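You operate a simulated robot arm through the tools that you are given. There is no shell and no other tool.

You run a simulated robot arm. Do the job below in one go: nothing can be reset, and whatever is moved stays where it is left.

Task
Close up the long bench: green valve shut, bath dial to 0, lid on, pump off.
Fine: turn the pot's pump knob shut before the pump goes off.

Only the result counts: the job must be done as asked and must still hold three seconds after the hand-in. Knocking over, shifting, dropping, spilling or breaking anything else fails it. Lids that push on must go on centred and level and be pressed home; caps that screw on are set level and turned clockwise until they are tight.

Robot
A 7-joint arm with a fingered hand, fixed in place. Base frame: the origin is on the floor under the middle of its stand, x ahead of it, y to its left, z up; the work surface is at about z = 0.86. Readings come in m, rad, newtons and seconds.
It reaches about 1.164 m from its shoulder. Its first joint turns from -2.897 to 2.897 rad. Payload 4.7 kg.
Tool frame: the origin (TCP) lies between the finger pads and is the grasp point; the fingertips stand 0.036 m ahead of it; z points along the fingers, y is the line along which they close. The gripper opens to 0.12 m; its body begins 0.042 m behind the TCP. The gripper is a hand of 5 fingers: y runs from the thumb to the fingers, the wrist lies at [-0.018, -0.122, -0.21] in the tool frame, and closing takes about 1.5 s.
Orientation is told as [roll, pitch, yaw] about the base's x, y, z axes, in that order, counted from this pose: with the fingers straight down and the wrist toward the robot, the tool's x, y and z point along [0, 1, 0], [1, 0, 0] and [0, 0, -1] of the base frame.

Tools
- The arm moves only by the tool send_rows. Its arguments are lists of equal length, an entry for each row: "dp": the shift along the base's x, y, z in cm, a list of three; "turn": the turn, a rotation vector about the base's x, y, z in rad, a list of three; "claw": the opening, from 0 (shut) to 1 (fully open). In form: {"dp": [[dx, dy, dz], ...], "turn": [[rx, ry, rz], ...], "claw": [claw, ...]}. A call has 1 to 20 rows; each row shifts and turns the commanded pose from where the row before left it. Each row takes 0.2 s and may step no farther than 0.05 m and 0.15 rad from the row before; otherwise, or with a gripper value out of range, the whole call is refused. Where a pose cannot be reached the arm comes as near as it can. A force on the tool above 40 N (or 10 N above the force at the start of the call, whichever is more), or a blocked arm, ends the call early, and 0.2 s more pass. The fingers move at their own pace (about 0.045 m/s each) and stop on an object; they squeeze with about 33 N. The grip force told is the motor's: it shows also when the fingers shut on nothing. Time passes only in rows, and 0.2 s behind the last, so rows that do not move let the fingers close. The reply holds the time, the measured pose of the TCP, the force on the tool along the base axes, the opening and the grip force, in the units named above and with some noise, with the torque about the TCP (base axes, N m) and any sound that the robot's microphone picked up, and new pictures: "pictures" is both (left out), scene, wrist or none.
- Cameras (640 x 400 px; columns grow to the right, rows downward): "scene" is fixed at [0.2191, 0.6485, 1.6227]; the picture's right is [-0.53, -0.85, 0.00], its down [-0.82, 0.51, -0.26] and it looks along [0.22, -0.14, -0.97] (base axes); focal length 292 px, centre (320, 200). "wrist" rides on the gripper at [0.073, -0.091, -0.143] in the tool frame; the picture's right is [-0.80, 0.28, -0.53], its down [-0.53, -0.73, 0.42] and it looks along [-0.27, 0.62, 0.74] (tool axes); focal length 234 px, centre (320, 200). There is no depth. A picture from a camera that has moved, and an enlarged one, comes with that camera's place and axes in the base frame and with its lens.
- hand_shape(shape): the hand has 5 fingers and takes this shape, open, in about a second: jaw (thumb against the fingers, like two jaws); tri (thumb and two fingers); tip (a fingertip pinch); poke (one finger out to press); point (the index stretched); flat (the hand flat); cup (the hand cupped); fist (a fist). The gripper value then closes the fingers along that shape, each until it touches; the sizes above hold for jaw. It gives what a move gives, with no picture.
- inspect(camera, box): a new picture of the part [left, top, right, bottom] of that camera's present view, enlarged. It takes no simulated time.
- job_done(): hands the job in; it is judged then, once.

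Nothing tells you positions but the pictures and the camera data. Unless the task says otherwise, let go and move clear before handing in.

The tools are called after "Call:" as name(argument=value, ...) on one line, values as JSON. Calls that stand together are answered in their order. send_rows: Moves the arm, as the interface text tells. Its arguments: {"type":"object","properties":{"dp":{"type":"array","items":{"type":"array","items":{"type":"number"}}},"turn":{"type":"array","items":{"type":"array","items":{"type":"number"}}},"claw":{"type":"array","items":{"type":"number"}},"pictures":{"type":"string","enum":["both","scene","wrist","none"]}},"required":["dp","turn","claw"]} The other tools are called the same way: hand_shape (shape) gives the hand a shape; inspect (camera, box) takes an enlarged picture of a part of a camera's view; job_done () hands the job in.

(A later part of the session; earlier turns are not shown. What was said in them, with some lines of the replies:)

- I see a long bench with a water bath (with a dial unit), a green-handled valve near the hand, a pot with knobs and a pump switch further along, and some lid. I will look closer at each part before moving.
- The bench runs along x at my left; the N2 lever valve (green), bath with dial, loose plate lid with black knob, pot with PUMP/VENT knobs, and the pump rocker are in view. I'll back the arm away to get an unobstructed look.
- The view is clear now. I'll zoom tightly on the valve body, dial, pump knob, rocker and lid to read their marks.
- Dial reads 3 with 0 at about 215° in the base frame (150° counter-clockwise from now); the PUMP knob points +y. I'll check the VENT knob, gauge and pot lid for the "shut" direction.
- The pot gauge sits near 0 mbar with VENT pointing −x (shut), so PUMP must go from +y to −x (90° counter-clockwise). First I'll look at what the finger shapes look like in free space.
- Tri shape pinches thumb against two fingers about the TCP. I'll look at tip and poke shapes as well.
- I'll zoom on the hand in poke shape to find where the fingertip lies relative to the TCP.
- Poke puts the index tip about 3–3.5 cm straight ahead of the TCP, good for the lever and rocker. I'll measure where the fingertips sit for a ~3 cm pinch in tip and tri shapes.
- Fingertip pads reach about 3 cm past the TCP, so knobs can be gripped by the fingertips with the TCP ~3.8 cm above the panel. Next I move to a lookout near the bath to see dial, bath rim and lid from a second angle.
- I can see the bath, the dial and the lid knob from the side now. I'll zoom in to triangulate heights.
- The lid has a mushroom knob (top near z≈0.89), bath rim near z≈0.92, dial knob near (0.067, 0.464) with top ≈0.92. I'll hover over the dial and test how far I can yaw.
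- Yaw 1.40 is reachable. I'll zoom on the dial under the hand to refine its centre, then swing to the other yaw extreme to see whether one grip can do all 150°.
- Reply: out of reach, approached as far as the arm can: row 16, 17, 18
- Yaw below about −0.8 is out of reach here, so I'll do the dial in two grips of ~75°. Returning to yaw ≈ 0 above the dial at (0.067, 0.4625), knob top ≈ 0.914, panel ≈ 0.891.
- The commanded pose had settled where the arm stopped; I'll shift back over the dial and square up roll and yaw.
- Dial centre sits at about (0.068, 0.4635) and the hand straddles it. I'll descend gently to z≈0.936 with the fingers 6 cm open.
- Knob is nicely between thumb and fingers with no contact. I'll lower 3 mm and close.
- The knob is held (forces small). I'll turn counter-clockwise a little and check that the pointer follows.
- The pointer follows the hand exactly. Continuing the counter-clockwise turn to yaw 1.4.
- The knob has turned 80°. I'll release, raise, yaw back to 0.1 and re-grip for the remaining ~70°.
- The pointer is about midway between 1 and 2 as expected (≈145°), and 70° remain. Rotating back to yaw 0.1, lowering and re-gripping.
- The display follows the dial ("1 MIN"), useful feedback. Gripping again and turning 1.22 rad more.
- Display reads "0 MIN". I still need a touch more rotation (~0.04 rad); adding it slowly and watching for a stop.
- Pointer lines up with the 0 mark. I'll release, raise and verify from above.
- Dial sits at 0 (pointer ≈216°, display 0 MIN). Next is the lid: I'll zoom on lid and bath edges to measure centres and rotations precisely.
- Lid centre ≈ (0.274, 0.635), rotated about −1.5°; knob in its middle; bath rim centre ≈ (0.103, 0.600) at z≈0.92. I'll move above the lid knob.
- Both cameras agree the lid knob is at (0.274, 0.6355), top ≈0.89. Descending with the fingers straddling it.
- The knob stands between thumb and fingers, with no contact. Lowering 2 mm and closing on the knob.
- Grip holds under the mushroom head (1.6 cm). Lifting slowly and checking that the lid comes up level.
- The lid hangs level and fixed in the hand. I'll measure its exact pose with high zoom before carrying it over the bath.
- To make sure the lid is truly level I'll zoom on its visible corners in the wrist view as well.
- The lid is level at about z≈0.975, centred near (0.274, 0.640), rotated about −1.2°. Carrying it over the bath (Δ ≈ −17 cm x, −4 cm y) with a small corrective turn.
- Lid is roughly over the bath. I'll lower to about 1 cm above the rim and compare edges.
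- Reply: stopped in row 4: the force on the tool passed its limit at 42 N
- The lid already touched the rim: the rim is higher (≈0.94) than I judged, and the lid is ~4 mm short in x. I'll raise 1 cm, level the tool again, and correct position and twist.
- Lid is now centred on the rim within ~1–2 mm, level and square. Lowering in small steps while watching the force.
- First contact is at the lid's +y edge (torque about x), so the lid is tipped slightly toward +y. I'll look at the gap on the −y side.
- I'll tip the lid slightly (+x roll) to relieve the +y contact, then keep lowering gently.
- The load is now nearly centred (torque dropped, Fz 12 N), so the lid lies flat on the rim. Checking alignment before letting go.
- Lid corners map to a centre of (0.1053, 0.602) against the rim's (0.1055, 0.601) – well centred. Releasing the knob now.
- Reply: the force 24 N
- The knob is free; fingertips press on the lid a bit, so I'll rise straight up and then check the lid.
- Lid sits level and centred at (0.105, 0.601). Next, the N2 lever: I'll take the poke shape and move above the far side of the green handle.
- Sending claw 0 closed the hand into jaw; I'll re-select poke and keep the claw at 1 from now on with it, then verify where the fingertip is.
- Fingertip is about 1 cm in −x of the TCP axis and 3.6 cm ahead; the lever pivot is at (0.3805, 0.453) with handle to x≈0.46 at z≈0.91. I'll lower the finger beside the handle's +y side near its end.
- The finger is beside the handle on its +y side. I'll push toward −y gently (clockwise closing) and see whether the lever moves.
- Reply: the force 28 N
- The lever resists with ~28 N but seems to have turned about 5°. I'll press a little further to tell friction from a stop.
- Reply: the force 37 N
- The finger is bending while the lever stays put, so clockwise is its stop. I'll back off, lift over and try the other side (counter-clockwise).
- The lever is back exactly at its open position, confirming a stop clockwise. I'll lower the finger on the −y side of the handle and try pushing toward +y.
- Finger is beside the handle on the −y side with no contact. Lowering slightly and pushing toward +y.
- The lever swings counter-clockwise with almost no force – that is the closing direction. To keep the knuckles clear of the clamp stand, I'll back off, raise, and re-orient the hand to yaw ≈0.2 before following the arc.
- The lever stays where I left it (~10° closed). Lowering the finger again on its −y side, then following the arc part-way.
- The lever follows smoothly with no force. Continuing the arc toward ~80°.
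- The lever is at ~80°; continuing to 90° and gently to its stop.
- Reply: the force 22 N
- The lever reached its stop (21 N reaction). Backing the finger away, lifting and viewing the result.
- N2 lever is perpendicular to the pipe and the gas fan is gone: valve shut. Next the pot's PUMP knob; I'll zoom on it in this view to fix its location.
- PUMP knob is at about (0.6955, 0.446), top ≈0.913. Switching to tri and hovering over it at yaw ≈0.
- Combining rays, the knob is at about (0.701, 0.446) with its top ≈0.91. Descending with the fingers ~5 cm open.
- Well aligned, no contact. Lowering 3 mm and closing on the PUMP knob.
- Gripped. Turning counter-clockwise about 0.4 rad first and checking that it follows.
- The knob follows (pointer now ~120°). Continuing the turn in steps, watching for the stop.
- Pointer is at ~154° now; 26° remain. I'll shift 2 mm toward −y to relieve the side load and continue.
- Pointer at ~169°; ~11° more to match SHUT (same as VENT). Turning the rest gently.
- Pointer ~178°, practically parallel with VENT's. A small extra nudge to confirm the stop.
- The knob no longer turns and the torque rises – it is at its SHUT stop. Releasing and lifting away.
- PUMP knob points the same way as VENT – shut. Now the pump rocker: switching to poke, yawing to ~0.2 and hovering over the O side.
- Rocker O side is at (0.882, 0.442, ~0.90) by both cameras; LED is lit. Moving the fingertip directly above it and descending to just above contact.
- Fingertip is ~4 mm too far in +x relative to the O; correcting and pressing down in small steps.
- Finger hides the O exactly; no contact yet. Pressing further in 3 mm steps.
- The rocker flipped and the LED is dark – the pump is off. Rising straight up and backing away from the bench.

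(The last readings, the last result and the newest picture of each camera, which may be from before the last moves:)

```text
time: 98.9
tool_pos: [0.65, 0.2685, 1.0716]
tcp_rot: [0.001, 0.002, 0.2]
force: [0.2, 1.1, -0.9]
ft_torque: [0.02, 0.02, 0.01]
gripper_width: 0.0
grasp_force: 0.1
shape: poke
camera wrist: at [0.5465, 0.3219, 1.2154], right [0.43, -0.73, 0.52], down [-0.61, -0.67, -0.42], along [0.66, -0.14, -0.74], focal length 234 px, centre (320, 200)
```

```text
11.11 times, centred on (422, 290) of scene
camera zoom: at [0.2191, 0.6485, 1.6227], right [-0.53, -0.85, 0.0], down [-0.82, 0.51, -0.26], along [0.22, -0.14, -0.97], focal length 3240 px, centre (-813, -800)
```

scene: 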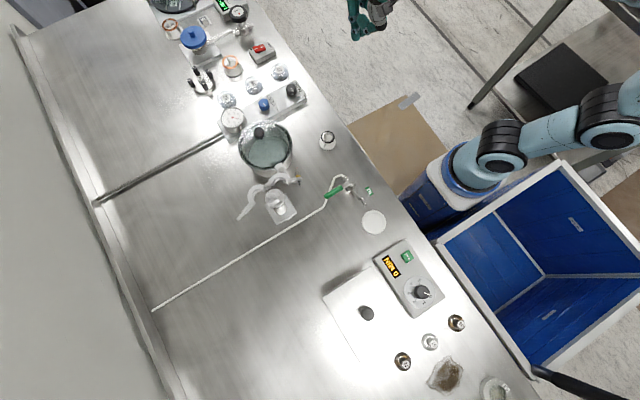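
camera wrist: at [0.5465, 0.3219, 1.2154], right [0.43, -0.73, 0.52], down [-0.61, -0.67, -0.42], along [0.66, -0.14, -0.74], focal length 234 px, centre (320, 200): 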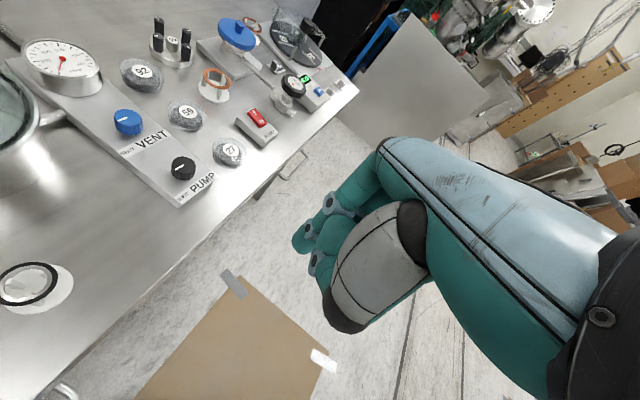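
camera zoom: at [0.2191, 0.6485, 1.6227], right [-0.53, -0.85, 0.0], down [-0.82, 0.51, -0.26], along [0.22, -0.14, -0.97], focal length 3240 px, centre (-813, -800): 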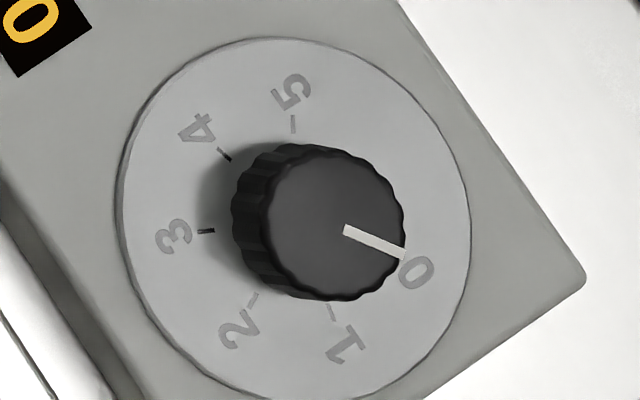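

Everything reads as asked: lever across the pipe, dial at 0, PUMP knob at SHUT, rocker on O with the LED dark. I'll fly to the earlier lookout for a side view to make sure the bath lid is properly seated.

Call:
send_rows(dp=[[-4.6, 0, 0.6], [-4.6, 0, 0.6], [-4.6, 0, 0.6], [-4.6, 0, 0.6], [-4.6, 0, 0.6], [-4.6, 0, 0.6], [-4.6, 0, 0.6], [-4.6, 0, 0.6], [-4.6, 0, 0.6], [-4.6, 0, 0.6], [-4.6, 0, 0.6], [-4.6, 0, 0.6], [-4.6, 0, 0.6], [-4.6, 0, 0.6], [0, 4, 0], [0, 4, 0], [0, 4, 0], [0, 4, 0]], turn=[[0, 0, -0.0143], [0, 0, -0.0143], [0, 0, -0.0143], [0, 0, -0.0143], [0, 0, -0.0143], [0, 0, -0.0143], [0, 0, -0.0143], [0, 0, -0.0143], [0, 0, -0.0143], [0, 0, -0.0143], [0, 0, -0.0143], [0, 0, -0.0143], [0, 0, -0.0143], [0, 0, -0.0143], [0, 0, 0], [0, 0, 0], [0, 0, 0], [0, 0, 0]], claw=[1, 1, 1, 1, 1, 1, 1, 1, 1, 1, 1, 1, 1, 1, 1, 1, 1, 1], pictures="both")

Call:
inspect(camera="wrist", box=[90, 110, 290, 260])

```text
time: 102.7
tool_pos: [0.0006, 0.4285, 1.1248]
tcp_rot: [0.004, 0.0, 0.002]
force: [0.7, -0.9, 0.4]
ft_torque: [0.04, 0.0, 0.0]
gripper_width: 0.0
grasp_force: 0.1
shape: poke
out of reach, approached as far as the arm can: row 13, 14
camera wrist: at [-0.0899, 0.5013, 1.2688], right [0.28, -0.81, 0.52], down [-0.73, -0.53, -0.43], along [0.62, -0.26, -0.74], focal length 234 px, centre (320, 200)
```

scene: 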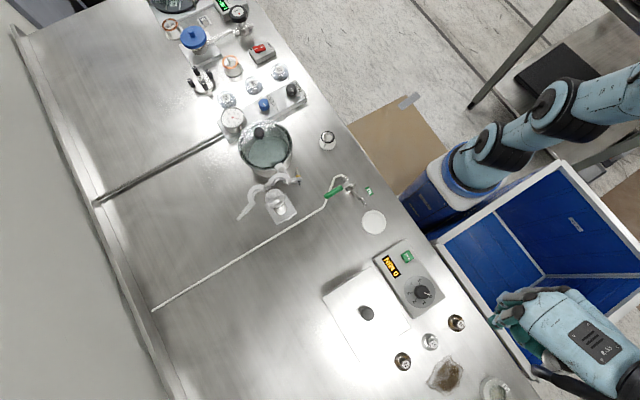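
wrist: 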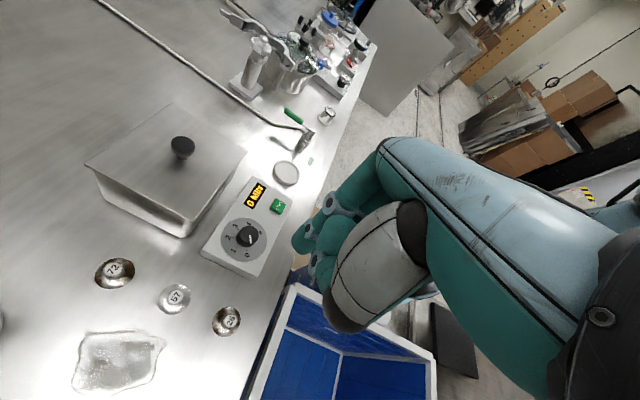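

```text
2.67 times, centred on (190, 185) of wrist
camera zoom: at [-0.0899, 0.5013, 1.2688], right [0.28, -0.81, 0.52], down [-0.73, -0.53, -0.43], along [0.62, -0.26, -0.74], focal length 624 px, centre (667, 240)
```

zoom: 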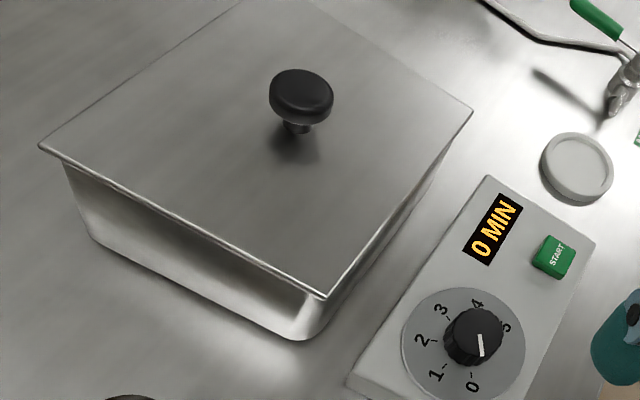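

The lid is level on the bath. Zooming at the corners to check that its overhang is even on all sides.

Call:
inspect(camera="wrist", box=[75, 150, 135, 190])

Call:
inspect(camera="wrist", box=[160, 200, 220, 240])

Call:
inspect(camera="wrist", box=[210, 135, 270, 175])

Call:
inspect(camera="scene", box=[315, 255, 387, 300])

Call:
inspect(camera="scene", box=[342, 315, 414, 360])

```text
10.00 times, centred on (105, 170) of wrist
camera zoom: at [-0.0899, 0.5013, 1.2688], right [0.28, -0.81, 0.52], down [-0.73, -0.53, -0.43], along [0.62, -0.26, -0.74], focal length 2342 px, centre (2470, 500)
```

zoom: 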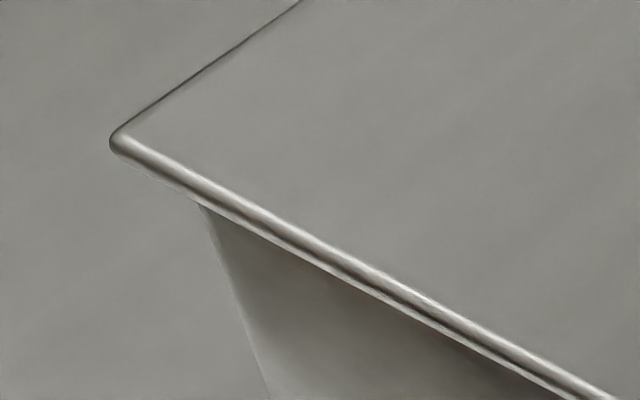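

```text
10.00 times, centred on (190, 220) of wrist
camera zoom: at [-0.0899, 0.5013, 1.2688], right [0.28, -0.81, 0.52], down [-0.73, -0.53, -0.43], along [0.62, -0.26, -0.74], focal length 2342 px, centre (1620, 0)
```

zoom: 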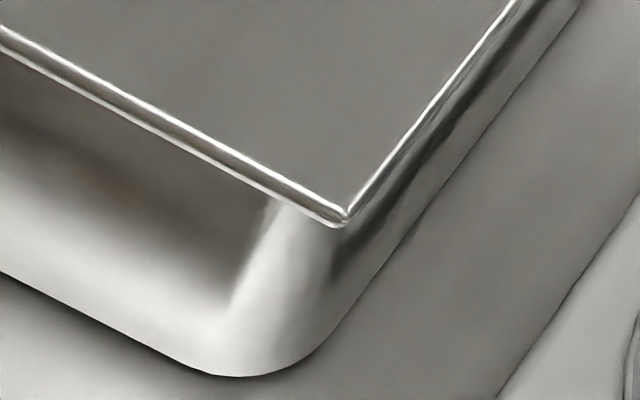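

```text
10.00 times, centred on (240, 155) of wrist
camera zoom: at [-0.0899, 0.5013, 1.2688], right [0.28, -0.81, 0.52], down [-0.73, -0.53, -0.43], along [0.62, -0.26, -0.74], focal length 2342 px, centre (1120, 650)
```

zoom: 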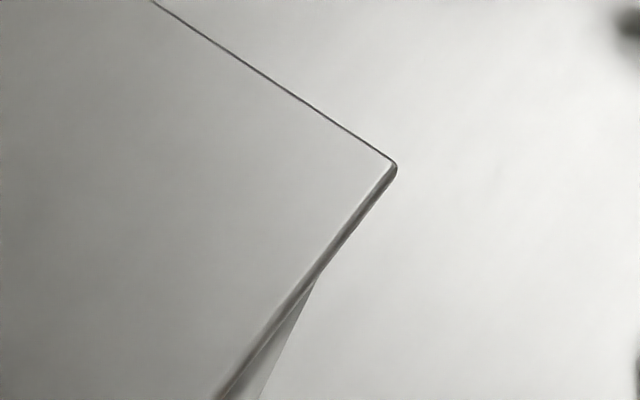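

```text
8.89 times, centred on (351, 278) of scene
camera zoom: at [0.2191, 0.6485, 1.6227], right [-0.53, -0.85, 0.0], down [-0.82, 0.51, -0.26], along [0.22, -0.14, -0.97], focal length 2592 px, centre (44, -489)
```

zoom: 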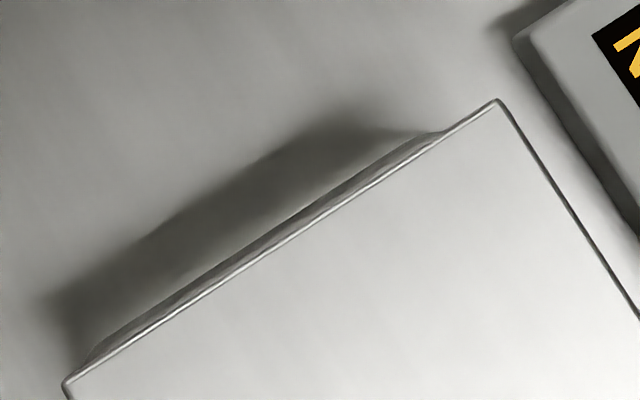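

```text
8.89 times, centred on (378, 338) of scene
camera zoom: at [0.2191, 0.6485, 1.6227], right [-0.53, -0.85, 0.0], down [-0.82, 0.51, -0.26], along [0.22, -0.14, -0.97], focal length 2592 px, centre (-196, -1022)
```

zoom: 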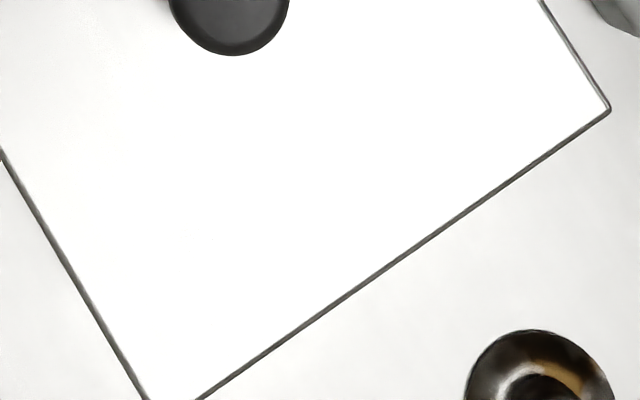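

The lid is level with even overhang (within ~2 mm). I'll pull the arm back clear of the bench before handing in.

Call:
send_rows(dp=[[1, -4, 0.5], [1, -4, 0.5], [1, -4, 0.5], [1, -3, 0.5], [0, 0, 0], [0, 0, 0]], turn=[[0, 0, 0], [0, 0, 0], [0, 0, 0], [0, 0, 0], [0, 0, 0], [0, 0, 0]], claw=[1, 1, 1, 1, 1, 1], pictures="both")

Call:
inspect(camera="scene", box=[200, 20, 340, 130])

```text
time: 104.1
tool_pos: [0.0421, 0.2904, 1.1441]
tcp_rot: [0.005, 0.001, -0.002]
force: [0.5, -0.6, 0.7]
ft_torque: [-0.01, 0.0, -0.01]
gripper_width: 0.0001
grasp_force: 0.0
shape: poke
out of reach, approached as far as the arm can: row 4
camera wrist: at [-0.0486, 0.3632, 1.2872], right [0.28, -0.81, 0.52], down [-0.73, -0.53, -0.43], along [0.62, -0.26, -0.74], focal length 234 px, centre (320, 200)
```

scene: 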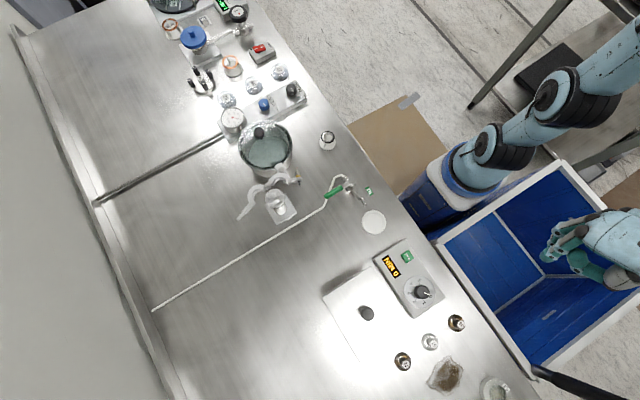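
wrist: 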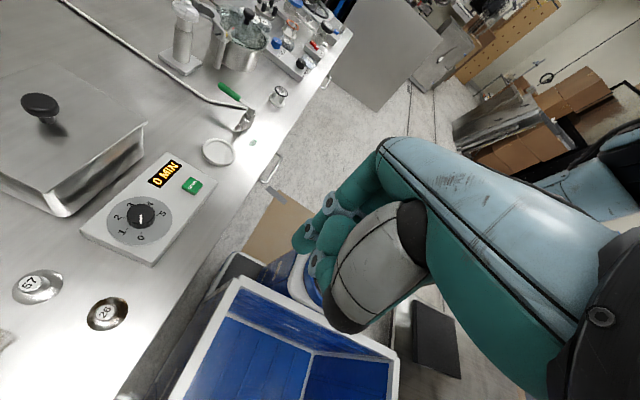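

```text
3.64 times, centred on (270, 75) of scene
camera zoom: at [0.2191, 0.6485, 1.6227], right [-0.53, -0.85, 0.0], down [-0.82, 0.51, -0.26], along [0.22, -0.14, -0.97], focal length 1060 px, centre (502, 654)
```

zoom: 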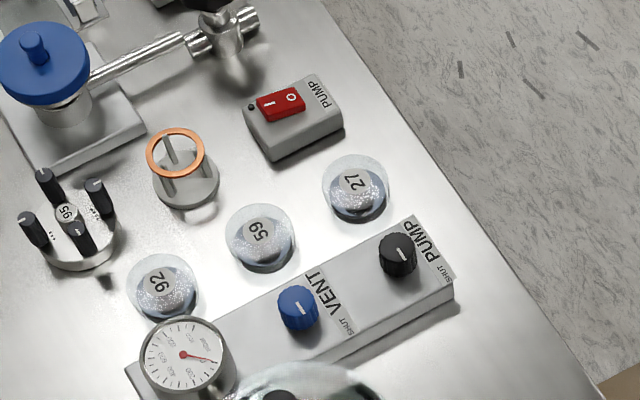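

The arm is clear of the bench. The green N2 lever is across its pipe, the dial and display read 0, and the bath lid is on and level. The PUMP knob is at SHUT, set before the rocker went to O, and the LED is dark. Handing in.

Call:
job_done()

```text
The job is handed in.
```

The bench is closed up and the job is handed in; no verdict has come back.

- **Green valve:** The N2 lever is turned fully across its pipe to its stop. The gas stream at the nozzle is gone.
- **Bath dial:** It points at 0 and the display reads "0 MIN".
- **Lid:** The plate lid sits level on the bath, centred to within about 2 mm. On the way down it met the rim earlier than I expected and reached 42 N. I backed off, re-levelled it and set it down again.
- **Pot's pump knob:** I turned it to its SHUT stop before touching the pump switch. The pot gauge still reads about 0 mbar.
- **Pump:** The switch is on O and its light is dark.

I saw nothing else knocked or shifted, and the arm is clear of the bench.
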